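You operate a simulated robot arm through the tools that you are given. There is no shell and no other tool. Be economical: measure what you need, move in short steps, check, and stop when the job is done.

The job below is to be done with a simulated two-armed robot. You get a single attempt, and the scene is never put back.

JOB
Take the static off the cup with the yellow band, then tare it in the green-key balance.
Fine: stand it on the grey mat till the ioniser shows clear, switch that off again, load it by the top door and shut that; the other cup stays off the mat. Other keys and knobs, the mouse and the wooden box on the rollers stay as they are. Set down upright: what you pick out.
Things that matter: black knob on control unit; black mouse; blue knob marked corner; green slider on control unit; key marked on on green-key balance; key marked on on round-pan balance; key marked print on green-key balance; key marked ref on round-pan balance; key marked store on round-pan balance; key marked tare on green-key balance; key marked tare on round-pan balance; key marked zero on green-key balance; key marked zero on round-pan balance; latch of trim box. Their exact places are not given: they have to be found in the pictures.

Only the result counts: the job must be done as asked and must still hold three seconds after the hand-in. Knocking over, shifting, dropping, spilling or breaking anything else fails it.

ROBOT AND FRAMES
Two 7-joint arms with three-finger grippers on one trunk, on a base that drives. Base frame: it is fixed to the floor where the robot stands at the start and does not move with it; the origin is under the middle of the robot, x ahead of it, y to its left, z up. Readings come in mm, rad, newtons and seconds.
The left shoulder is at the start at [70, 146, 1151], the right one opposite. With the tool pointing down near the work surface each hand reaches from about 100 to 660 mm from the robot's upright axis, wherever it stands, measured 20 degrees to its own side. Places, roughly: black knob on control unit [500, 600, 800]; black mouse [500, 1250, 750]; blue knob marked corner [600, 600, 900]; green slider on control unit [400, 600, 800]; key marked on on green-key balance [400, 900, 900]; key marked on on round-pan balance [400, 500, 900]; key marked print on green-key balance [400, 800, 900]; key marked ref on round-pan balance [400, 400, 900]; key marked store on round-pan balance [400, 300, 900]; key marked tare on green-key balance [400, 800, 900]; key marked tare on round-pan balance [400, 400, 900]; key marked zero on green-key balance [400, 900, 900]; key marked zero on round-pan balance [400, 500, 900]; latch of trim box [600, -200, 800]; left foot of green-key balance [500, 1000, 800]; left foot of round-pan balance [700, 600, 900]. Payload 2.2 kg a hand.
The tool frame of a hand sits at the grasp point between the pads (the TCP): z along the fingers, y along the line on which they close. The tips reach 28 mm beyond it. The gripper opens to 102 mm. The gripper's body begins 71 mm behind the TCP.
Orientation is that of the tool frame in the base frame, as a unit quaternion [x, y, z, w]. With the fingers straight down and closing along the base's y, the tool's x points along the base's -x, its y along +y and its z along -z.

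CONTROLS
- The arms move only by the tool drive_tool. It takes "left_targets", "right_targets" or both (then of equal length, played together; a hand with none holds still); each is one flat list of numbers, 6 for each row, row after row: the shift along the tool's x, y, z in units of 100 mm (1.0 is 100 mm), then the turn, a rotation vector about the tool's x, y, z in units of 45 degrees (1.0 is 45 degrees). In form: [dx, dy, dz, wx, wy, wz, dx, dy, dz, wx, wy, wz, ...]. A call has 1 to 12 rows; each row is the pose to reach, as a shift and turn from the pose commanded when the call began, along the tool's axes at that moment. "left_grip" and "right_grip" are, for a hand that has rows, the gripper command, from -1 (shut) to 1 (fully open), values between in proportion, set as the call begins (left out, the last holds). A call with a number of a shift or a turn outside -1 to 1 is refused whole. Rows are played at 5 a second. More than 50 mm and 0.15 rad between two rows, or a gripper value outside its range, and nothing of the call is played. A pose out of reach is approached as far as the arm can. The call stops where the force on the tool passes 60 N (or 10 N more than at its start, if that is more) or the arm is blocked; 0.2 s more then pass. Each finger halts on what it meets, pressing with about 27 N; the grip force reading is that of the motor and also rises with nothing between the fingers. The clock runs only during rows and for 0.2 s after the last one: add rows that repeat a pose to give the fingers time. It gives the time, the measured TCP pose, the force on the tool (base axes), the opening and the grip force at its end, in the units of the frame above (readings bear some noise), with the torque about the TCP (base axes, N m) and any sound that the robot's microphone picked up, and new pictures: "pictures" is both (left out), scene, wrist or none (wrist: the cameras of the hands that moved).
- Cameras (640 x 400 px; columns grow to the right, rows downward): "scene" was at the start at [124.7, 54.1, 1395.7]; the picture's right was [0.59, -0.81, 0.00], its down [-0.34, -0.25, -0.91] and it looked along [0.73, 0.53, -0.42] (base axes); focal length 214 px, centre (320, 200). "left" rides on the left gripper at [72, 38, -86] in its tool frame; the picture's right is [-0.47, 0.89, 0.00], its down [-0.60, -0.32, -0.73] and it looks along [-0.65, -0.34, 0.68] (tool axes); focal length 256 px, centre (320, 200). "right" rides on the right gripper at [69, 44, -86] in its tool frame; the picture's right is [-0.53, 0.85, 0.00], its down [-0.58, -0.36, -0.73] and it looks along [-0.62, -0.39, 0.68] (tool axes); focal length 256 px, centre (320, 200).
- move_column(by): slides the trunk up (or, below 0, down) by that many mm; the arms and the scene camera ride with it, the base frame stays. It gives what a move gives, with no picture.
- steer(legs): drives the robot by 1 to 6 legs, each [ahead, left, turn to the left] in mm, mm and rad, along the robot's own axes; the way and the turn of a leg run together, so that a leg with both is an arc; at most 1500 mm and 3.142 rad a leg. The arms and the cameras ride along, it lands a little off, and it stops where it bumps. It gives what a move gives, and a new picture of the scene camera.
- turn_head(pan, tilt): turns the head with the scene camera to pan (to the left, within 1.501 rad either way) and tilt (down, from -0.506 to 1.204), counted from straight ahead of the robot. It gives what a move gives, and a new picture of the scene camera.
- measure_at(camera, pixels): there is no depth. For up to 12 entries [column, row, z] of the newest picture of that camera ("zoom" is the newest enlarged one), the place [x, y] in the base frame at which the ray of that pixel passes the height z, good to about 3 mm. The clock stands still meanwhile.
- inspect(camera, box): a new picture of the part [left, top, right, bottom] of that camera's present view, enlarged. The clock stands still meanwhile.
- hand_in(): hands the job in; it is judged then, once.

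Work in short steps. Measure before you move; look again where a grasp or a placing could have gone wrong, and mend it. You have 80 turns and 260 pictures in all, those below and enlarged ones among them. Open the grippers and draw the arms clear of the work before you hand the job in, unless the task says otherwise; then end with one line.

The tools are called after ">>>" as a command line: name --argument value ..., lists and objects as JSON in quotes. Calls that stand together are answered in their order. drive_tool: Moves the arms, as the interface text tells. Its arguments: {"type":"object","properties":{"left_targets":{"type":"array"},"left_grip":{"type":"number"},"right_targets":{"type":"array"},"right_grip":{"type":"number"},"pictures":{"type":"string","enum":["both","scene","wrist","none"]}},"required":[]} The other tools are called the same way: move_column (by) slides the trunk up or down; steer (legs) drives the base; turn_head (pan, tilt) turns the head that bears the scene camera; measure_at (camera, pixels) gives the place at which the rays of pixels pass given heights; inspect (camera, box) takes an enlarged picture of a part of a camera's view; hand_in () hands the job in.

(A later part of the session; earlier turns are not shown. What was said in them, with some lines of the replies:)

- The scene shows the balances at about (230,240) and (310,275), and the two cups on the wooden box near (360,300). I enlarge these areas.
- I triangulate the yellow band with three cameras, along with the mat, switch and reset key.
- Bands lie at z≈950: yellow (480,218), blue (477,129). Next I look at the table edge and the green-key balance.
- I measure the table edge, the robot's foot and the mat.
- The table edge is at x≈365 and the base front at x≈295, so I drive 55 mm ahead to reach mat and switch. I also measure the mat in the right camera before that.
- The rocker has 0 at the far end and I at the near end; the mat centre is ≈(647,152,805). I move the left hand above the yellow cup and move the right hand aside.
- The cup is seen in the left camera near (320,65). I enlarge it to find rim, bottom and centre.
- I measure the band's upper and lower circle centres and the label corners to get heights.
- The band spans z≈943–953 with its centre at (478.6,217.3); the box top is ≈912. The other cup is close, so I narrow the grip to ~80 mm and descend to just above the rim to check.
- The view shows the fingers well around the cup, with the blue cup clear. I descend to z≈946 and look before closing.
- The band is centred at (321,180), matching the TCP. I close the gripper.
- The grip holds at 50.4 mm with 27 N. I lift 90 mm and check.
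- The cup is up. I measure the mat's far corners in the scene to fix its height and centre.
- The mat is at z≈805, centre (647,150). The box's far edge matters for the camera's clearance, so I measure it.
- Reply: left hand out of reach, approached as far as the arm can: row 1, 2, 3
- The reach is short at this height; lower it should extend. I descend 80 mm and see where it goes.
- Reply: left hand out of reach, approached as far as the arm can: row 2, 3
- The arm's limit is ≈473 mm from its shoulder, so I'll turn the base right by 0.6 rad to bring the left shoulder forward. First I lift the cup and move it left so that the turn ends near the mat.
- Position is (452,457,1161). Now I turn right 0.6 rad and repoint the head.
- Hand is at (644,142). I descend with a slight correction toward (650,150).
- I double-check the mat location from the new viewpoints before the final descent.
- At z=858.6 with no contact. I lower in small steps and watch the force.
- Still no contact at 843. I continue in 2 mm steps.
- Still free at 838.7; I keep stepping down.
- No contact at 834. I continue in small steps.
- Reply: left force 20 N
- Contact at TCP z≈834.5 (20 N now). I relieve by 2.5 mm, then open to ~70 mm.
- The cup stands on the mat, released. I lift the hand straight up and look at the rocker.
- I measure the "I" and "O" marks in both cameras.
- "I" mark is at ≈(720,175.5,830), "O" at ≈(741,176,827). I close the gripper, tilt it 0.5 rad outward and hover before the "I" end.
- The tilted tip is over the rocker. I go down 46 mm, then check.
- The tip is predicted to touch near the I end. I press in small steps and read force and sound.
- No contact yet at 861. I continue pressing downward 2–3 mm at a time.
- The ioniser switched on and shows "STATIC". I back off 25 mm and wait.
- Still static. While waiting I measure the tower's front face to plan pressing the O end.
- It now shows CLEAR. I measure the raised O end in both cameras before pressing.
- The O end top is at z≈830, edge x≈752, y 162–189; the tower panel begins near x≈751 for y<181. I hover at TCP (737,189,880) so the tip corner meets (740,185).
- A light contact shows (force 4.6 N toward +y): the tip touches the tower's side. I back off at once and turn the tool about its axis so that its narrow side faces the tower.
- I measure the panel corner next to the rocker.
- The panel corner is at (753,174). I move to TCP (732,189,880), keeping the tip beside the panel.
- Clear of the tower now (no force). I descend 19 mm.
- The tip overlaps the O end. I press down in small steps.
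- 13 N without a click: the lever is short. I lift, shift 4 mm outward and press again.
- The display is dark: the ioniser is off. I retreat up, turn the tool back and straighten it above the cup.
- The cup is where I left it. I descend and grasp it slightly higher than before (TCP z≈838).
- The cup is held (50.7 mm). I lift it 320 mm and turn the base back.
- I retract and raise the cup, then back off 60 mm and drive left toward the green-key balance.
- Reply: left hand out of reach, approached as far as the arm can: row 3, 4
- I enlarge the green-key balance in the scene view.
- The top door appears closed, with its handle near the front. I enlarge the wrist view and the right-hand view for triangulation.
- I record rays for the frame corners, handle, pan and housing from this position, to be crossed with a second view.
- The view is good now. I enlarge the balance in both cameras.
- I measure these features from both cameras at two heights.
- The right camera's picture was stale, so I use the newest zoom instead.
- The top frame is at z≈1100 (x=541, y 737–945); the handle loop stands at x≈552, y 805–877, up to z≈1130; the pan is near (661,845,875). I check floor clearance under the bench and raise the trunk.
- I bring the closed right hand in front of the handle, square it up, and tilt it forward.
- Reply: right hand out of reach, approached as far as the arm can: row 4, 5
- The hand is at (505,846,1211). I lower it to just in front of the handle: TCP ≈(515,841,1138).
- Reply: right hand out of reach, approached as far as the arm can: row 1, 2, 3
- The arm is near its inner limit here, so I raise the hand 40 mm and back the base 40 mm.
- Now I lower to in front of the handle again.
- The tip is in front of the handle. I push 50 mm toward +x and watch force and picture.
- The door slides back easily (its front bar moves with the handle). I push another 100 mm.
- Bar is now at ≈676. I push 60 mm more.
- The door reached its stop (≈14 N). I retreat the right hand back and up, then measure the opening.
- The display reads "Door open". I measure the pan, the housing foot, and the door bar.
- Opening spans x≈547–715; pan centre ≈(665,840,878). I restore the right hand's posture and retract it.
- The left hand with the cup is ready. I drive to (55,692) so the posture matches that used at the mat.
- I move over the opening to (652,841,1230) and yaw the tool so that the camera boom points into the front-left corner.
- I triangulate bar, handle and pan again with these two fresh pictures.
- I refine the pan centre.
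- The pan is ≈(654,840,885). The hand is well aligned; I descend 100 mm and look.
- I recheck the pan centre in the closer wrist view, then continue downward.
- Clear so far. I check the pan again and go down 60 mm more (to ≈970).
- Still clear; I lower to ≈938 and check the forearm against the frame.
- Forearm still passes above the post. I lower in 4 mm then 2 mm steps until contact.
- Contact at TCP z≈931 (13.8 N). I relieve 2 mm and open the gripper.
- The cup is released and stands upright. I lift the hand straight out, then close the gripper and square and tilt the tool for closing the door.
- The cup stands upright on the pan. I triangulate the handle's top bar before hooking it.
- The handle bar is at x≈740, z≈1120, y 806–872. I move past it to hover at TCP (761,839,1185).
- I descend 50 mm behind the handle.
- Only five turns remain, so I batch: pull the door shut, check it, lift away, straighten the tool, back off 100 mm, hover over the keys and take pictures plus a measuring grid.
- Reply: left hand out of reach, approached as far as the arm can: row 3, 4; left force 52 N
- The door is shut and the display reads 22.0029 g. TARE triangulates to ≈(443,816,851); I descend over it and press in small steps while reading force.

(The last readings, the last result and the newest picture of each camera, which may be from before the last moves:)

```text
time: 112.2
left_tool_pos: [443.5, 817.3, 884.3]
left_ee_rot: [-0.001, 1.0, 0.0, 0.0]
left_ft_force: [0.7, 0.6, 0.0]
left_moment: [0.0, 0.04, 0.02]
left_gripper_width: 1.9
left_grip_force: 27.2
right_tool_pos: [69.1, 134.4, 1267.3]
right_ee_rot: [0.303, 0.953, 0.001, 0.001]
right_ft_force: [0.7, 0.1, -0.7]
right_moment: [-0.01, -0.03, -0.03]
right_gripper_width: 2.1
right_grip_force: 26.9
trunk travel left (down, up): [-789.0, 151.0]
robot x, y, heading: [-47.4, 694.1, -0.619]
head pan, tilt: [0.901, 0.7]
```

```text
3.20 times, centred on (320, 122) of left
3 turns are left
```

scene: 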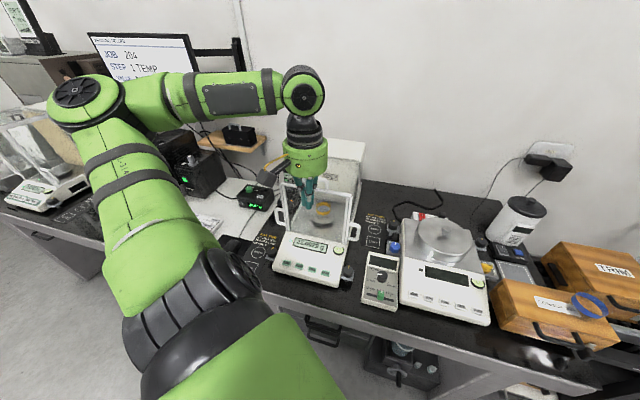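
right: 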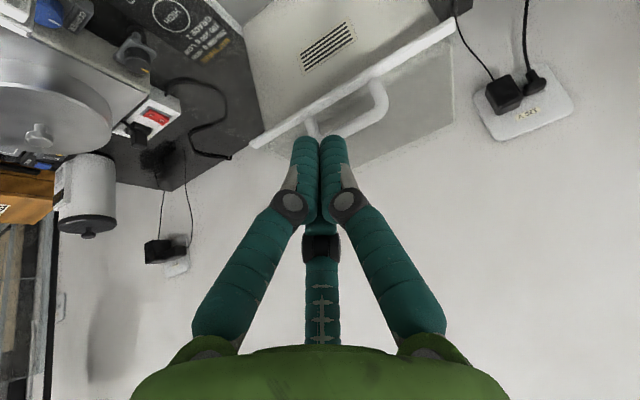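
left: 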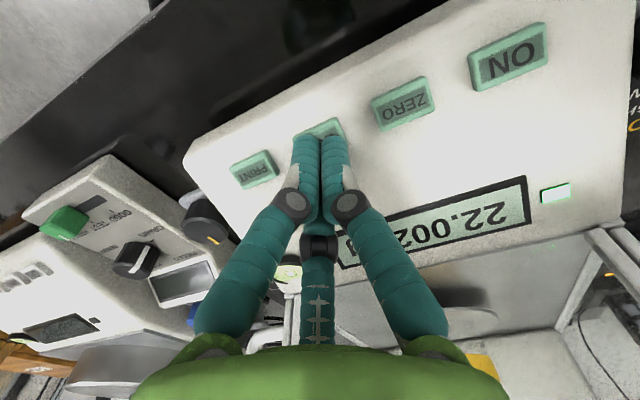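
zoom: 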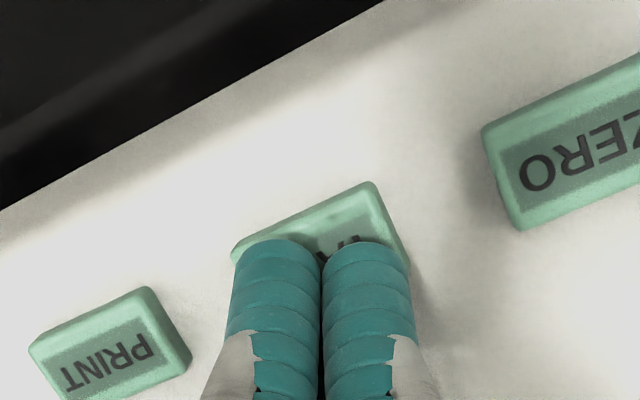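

The tip is right over TARE, not yet touching. I press on in 2 mm steps, then lift away and read the display.

>>> drive_tool --left_targets '[0, 0, 0.015, 0, 0, 0, 0, 0, 0.03, 0, 0, 0]' --pictures "none"

>>> drive_tool --left_targets '[0, 0, 0.01, 0, 0, 0, 0, 0, 0.025, 0, 0, 0]' --pictures "none"

>>> drive_tool --left_targets '[0, 0, 0.01, 0, 0, 0, 0, 0, 0.02, 0, 0, 0]' --pictures "none"

>>> drive_tool --left_targets '[0, 0, 0.01, 0, 0, 0, 0, 0, 0.02, 0, 0, 0]' --pictures "none"

>>> drive_tool --left_targets '[0, 0, 0.01, 0, 0, 0, 0, 0, 0.02, 0, 0, 0]' --pictures "wrist"

>>> inspect --camera "left" --box '[220, 60, 540, 260]'

>>> drive_tool --left_targets '[0, 0, -0.2, 0, 0, 0, 0, 0, -0.6, 0, 0, 0, 0, 0, -1.0, 0, 0, 0]' --pictures "none"

>>> drive_tool --left_targets '[0.1, 0, -0.4, 0, 0, 0, 0.2, 0, -0.8, 0, 0, 0, 0.3, 0, -1.0, 0, 0, 0]' --pictures "both"

>>> inspect --camera "scene" --box '[240, 200, 368, 280]'

>>> inspect --camera "left" --box '[240, 0, 480, 150]'

```text
time: 112.8
left_tool_pos: [443.4, 816.9, 879.1]
left_ee_rot: [-0.002, 1.0, 0.0, 0.002]
left_ft_force: [0.1, 0.3, 1.6]
left_moment: [0.01, -0.04, -0.03]
left_gripper_width: 6.1
left_grip_force: 31.8
right_tool_pos: [70.4, 132.5, 1266.9]
right_ee_rot: [0.304, 0.953, -0.001, 0.001]
right_ft_force: [0.7, 0.5, -1.3]
right_moment: [0.02, 0.0, -0.02]
right_gripper_width: 2.1
right_grip_force: 27.1
trunk travel left (down, up): [-789.0, 151.0]
robot x, y, heading: [-45.3, 691.8, -0.621]
head pan, tilt: [0.901, 0.7]
```

```text
time: 113.5
left_tool_pos: [443.6, 817.5, 877.4]
left_ee_rot: [0.0, 1.0, 0.0, 0.001]
left_ft_force: [0.8, 2.0, 4.6]
left_moment: [0.06, -0.06, -0.02]
left_gripper_width: 5.8
left_grip_force: 31.6
right_tool_pos: [68.8, 133.5, 1267.3]
right_ee_rot: [0.303, 0.953, 0.0, 0.001]
right_ft_force: [-0.4, -0.9, 0.7]
right_moment: [-0.04, 0.03, -0.02]
right_gripper_width: 2.0
right_grip_force: 27.0
trunk travel left (down, up): [-789.0, 151.0]
robot x, y, heading: [-47.6, 691.8, -0.621]
head pan, tilt: [0.901, 0.7]
heard: click
```

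```text
time: 114.0
left_tool_pos: [444.1, 816.3, 878.0]
left_ee_rot: [0.0, 1.0, -0.001, 0.004]
left_ft_force: [0.9, 1.1, 15.7]
left_moment: [-0.01, -0.24, 0.0]
left_gripper_width: 5.7
left_grip_force: 31.1
right_tool_pos: [67.9, 133.7, 1268.3]
right_ee_rot: [0.305, 0.952, 0.0, 0.001]
right_ft_force: [0.2, 0.1, -0.6]
right_moment: [-0.04, 0.01, -0.03]
right_gripper_width: 2.2
right_grip_force: 27.1
trunk travel left (down, up): [-789.0, 151.0]
robot x, y, heading: [-47.8, 695.1, -0.615]
head pan, tilt: [0.901, 0.7]
```

```text
time: 114.7
left_tool_pos: [443.3, 816.2, 876.2]
left_ee_rot: [-0.002, 1.0, 0.0, 0.006]
left_ft_force: [4.1, 5.3, 34.8]
left_moment: [-0.02, -0.54, 0.03]
left_gripper_width: 5.8
left_grip_force: 31.1
right_tool_pos: [66.9, 133.7, 1268.7]
right_ee_rot: [0.304, 0.953, 0.001, 0.003]
right_ft_force: [0.2, 0.8, 0.8]
right_moment: [0.0, 0.0, 0.0]
right_gripper_width: 2.1
right_grip_force: 27.1
trunk travel left (down, up): [-789.0, 151.0]
robot x, y, heading: [-49.1, 691.6, -0.62]
head pan, tilt: [0.901, 0.7]
```

```text
time: 115.2
left_tool_pos: [441.1, 815.9, 876.0]
left_ee_rot: [-0.002, 1.0, -0.001, 0.008]
left_ft_force: [4.9, 7.9, 43.6]
left_moment: [0.05, -0.67, 0.01]
left_gripper_width: 6.1
left_grip_force: 31.3
right_tool_pos: [66.1, 134.9, 1268.5]
right_ee_rot: [0.304, 0.953, 0.001, 0.003]
right_ft_force: [-0.3, -0.2, 0.0]
right_moment: [0.0, 0.01, -0.01]
right_gripper_width: 1.9
right_grip_force: 27.3
trunk travel left (down, up): [-789.0, 151.0]
robot x, y, heading: [-44.2, 691.0, -0.623]
head pan, tilt: [0.901, 0.7]
```

left: 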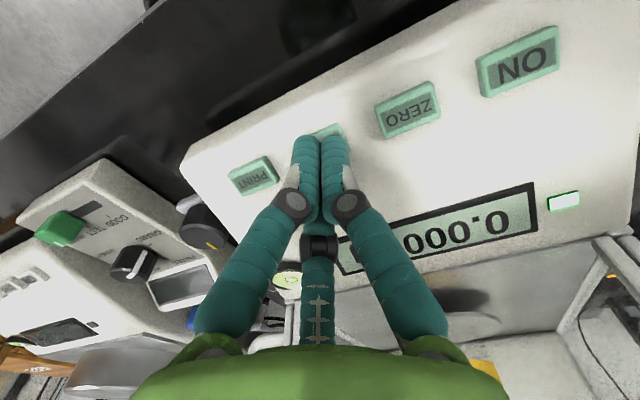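

```text
2.00 times, centred on (380, 160) of left
```

zoom: 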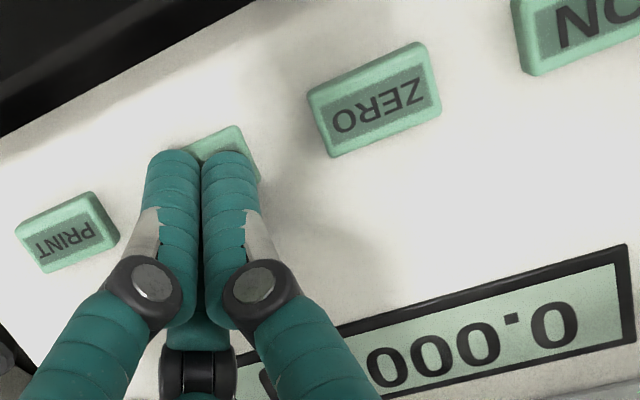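

```text
time: 116.0
left_tool_pos: [441.7, 816.9, 972.5]
left_ee_rot: [-0.002, 1.0, 0.0, 0.0]
left_ft_force: [-0.3, 0.3, -0.4]
left_moment: [0.01, -0.02, -0.03]
left_gripper_width: 2.4
left_grip_force: 31.2
right_tool_pos: [69.3, 133.4, 1266.8]
right_ee_rot: [0.304, 0.953, 0.001, 0.0]
right_ft_force: [0.4, -0.5, 1.0]
right_moment: [-0.02, 0.01, 0.01]
right_gripper_width: 1.9
right_grip_force: 27.6
trunk travel left (down, up): [-789.0, 151.0]
robot x, y, heading: [-41.9, 691.5, -0.613]
head pan, tilt: [0.901, 0.7]
```

```text
time: 116.8
left_tool_pos: [415.4, 813.5, 1072.1]
left_ee_rot: [-0.001, 1.0, 0.0, 0.001]
left_ft_force: [-0.1, 0.2, 0.7]
left_moment: [-0.02, -0.02, 0.01]
left_gripper_width: 2.4
left_grip_force: 31.4
right_tool_pos: [69.7, 133.4, 1268.4]
right_ee_rot: [0.304, 0.953, 0.0, 0.002]
right_ft_force: [-0.1, -0.3, 0.4]
right_moment: [-0.01, 0.02, 0.0]
right_gripper_width: 2.1
right_grip_force: 27.1
trunk travel left (down, up): [-789.0, 151.0]
robot x, y, heading: [-45.9, 691.1, -0.619]
head pan, tilt: [0.901, 0.7]
```

scene: 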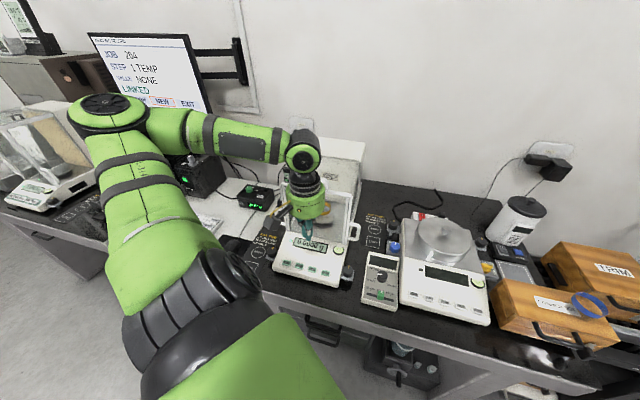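
left: 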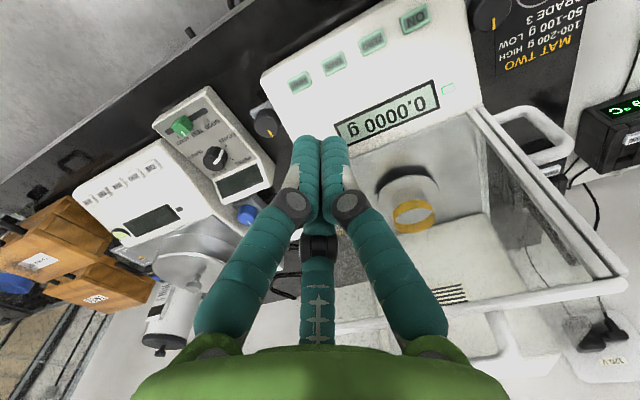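

```text
5.00 times, centred on (304, 240) of scene
```

zoom: 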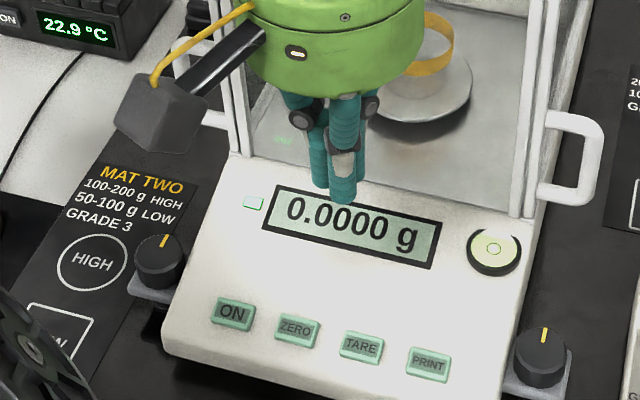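

```text
2.67 times, centred on (360, 75) of left
2 turns are left
```

zoom: 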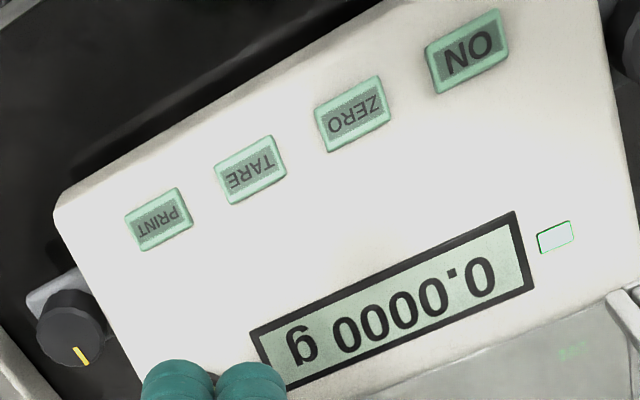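

Click heard and the display reads 0.0000 g. I lift clear, open both grippers and back the robot away.

>>> drive_tool --left_targets '[0.1, 0, -0.4, 0, 0, 0, 0.2, 0, -0.8, 0, 0, 0, 0.3, 0, -1.0, 0, 0, 0]' --pictures "none"

>>> drive_tool --left_targets '[0, 0, 0, 0, 0, 0, 0, 0, 0, 0, 0, 0, 0, 0, 0, 0, 0, 0, 0, 0, 0, 0, 0, 0]' --right_targets '[0, 0, 0, 0, 0, 0, 0, 0, 0, 0, 0, 0, 0, 0, 0, 0, 0, 0, 0, 0, 0, 0, 0, 0]' --left_grip 1 --right_grip 1 --pictures "none"

>>> steer --legs '[[-81, -58, 0]]'

>>> inspect --camera "scene" --box '[240, 160, 400, 260]'

```text
time: 117.7
left_tool_pos: [382.4, 817.7, 1171.5]
left_ee_rot: [-0.001, 1.0, 0.001, 0.001]
left_ft_force: [-0.2, -0.5, -0.5]
left_moment: [-0.01, 0.03, 0.04]
left_gripper_width: 2.3
left_grip_force: 31.9
right_tool_pos: [70.3, 133.7, 1267.2]
right_ee_rot: [0.304, 0.953, 0.0, 0.001]
right_ft_force: [-0.6, 0.3, -0.6]
right_moment: [-0.01, 0.02, -0.02]
right_gripper_width: 1.9
right_grip_force: 27.5
trunk travel left (down, up): [-789.0, 151.0]
robot x, y, heading: [-44.0, 693.7, -0.62]
head pan, tilt: [0.901, 0.7]
```

```text
time: 118.7
left_tool_pos: [382.4, 818.5, 1170.7]
left_ee_rot: [-0.001, 1.0, 0.0, 0.002]
left_ft_force: [0.1, -0.6, 0.0]
left_moment: [-0.01, 0.01, 0.01]
left_gripper_width: 101.6
left_grip_force: 0.1
right_tool_pos: [69.6, 134.0, 1266.6]
right_ee_rot: [0.304, 0.953, 0.0, 0.001]
right_ft_force: [0.2, 0.4, 0.2]
right_moment: [0.02, -0.01, 0.02]
right_gripper_width: 101.7
right_grip_force: 0.2
trunk travel left (down, up): [-789.0, 151.0]
robot x, y, heading: [-42.9, 689.9, -0.623]
head pan, tilt: [0.901, 0.7]
```

```text
time: 119.8
left_tool_pos: [287.6, 818.4, 1170.0]
left_ee_rot: [0.0, 1.0, 0.0, 0.0]
left_ft_force: [-0.1, -0.1, 0.2]
left_moment: [-0.02, 0.04, -0.01]
left_gripper_width: 102.1
left_grip_force: 0.1
right_tool_pos: [-26.3, 134.3, 1267.8]
right_ee_rot: [0.304, 0.953, 0.0, -0.001]
right_ft_force: [0.7, -0.5, -1.0]
right_moment: [-0.02, 0.0, -0.04]
right_gripper_width: 101.9
right_grip_force: 0.1
trunk travel left (down, up): [-789.0, 151.0]
robot x, y, heading: [-146.2, 693.0, -0.619]
head pan, tilt: [0.901, 0.7]
```

scene: 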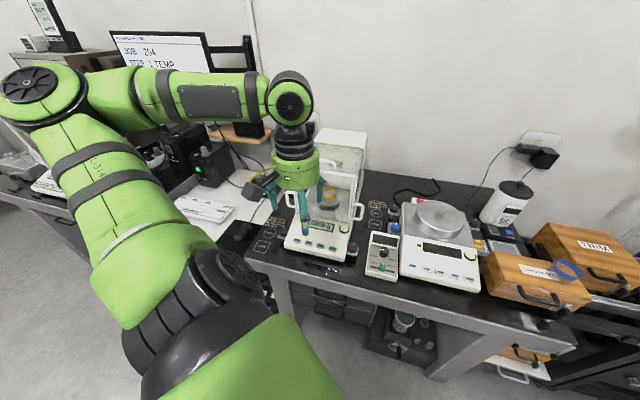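

```text
4.00 times, centred on (320, 210) of scene
1 turns are left
```

zoom: 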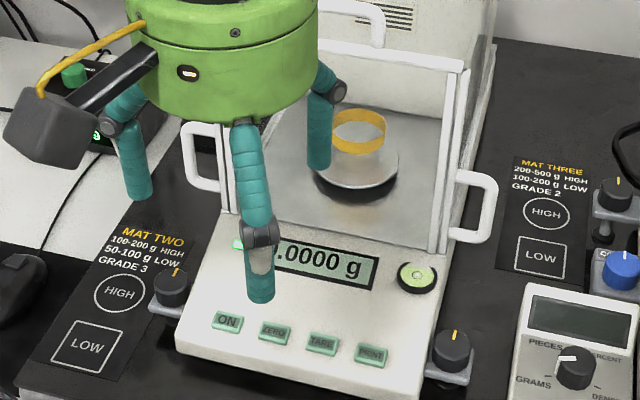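

Cup upright on the pan, door shut, display at 0.0000 g, arms clear and grippers open; I hand in.

>>> hand_in

```text
The job is handed in.
```

The yellow-band cup was left on the grey mat until the ioniser showed CLEAR, and the ioniser is switched off again. The cup is now upright in the green-key balance with the top door shut, tared to 0.0000 g, and the job is handed in. While I was reaching for the off switch, one fingertip touched the ioniser's side at about 5 N. I saw no sign that it moved.
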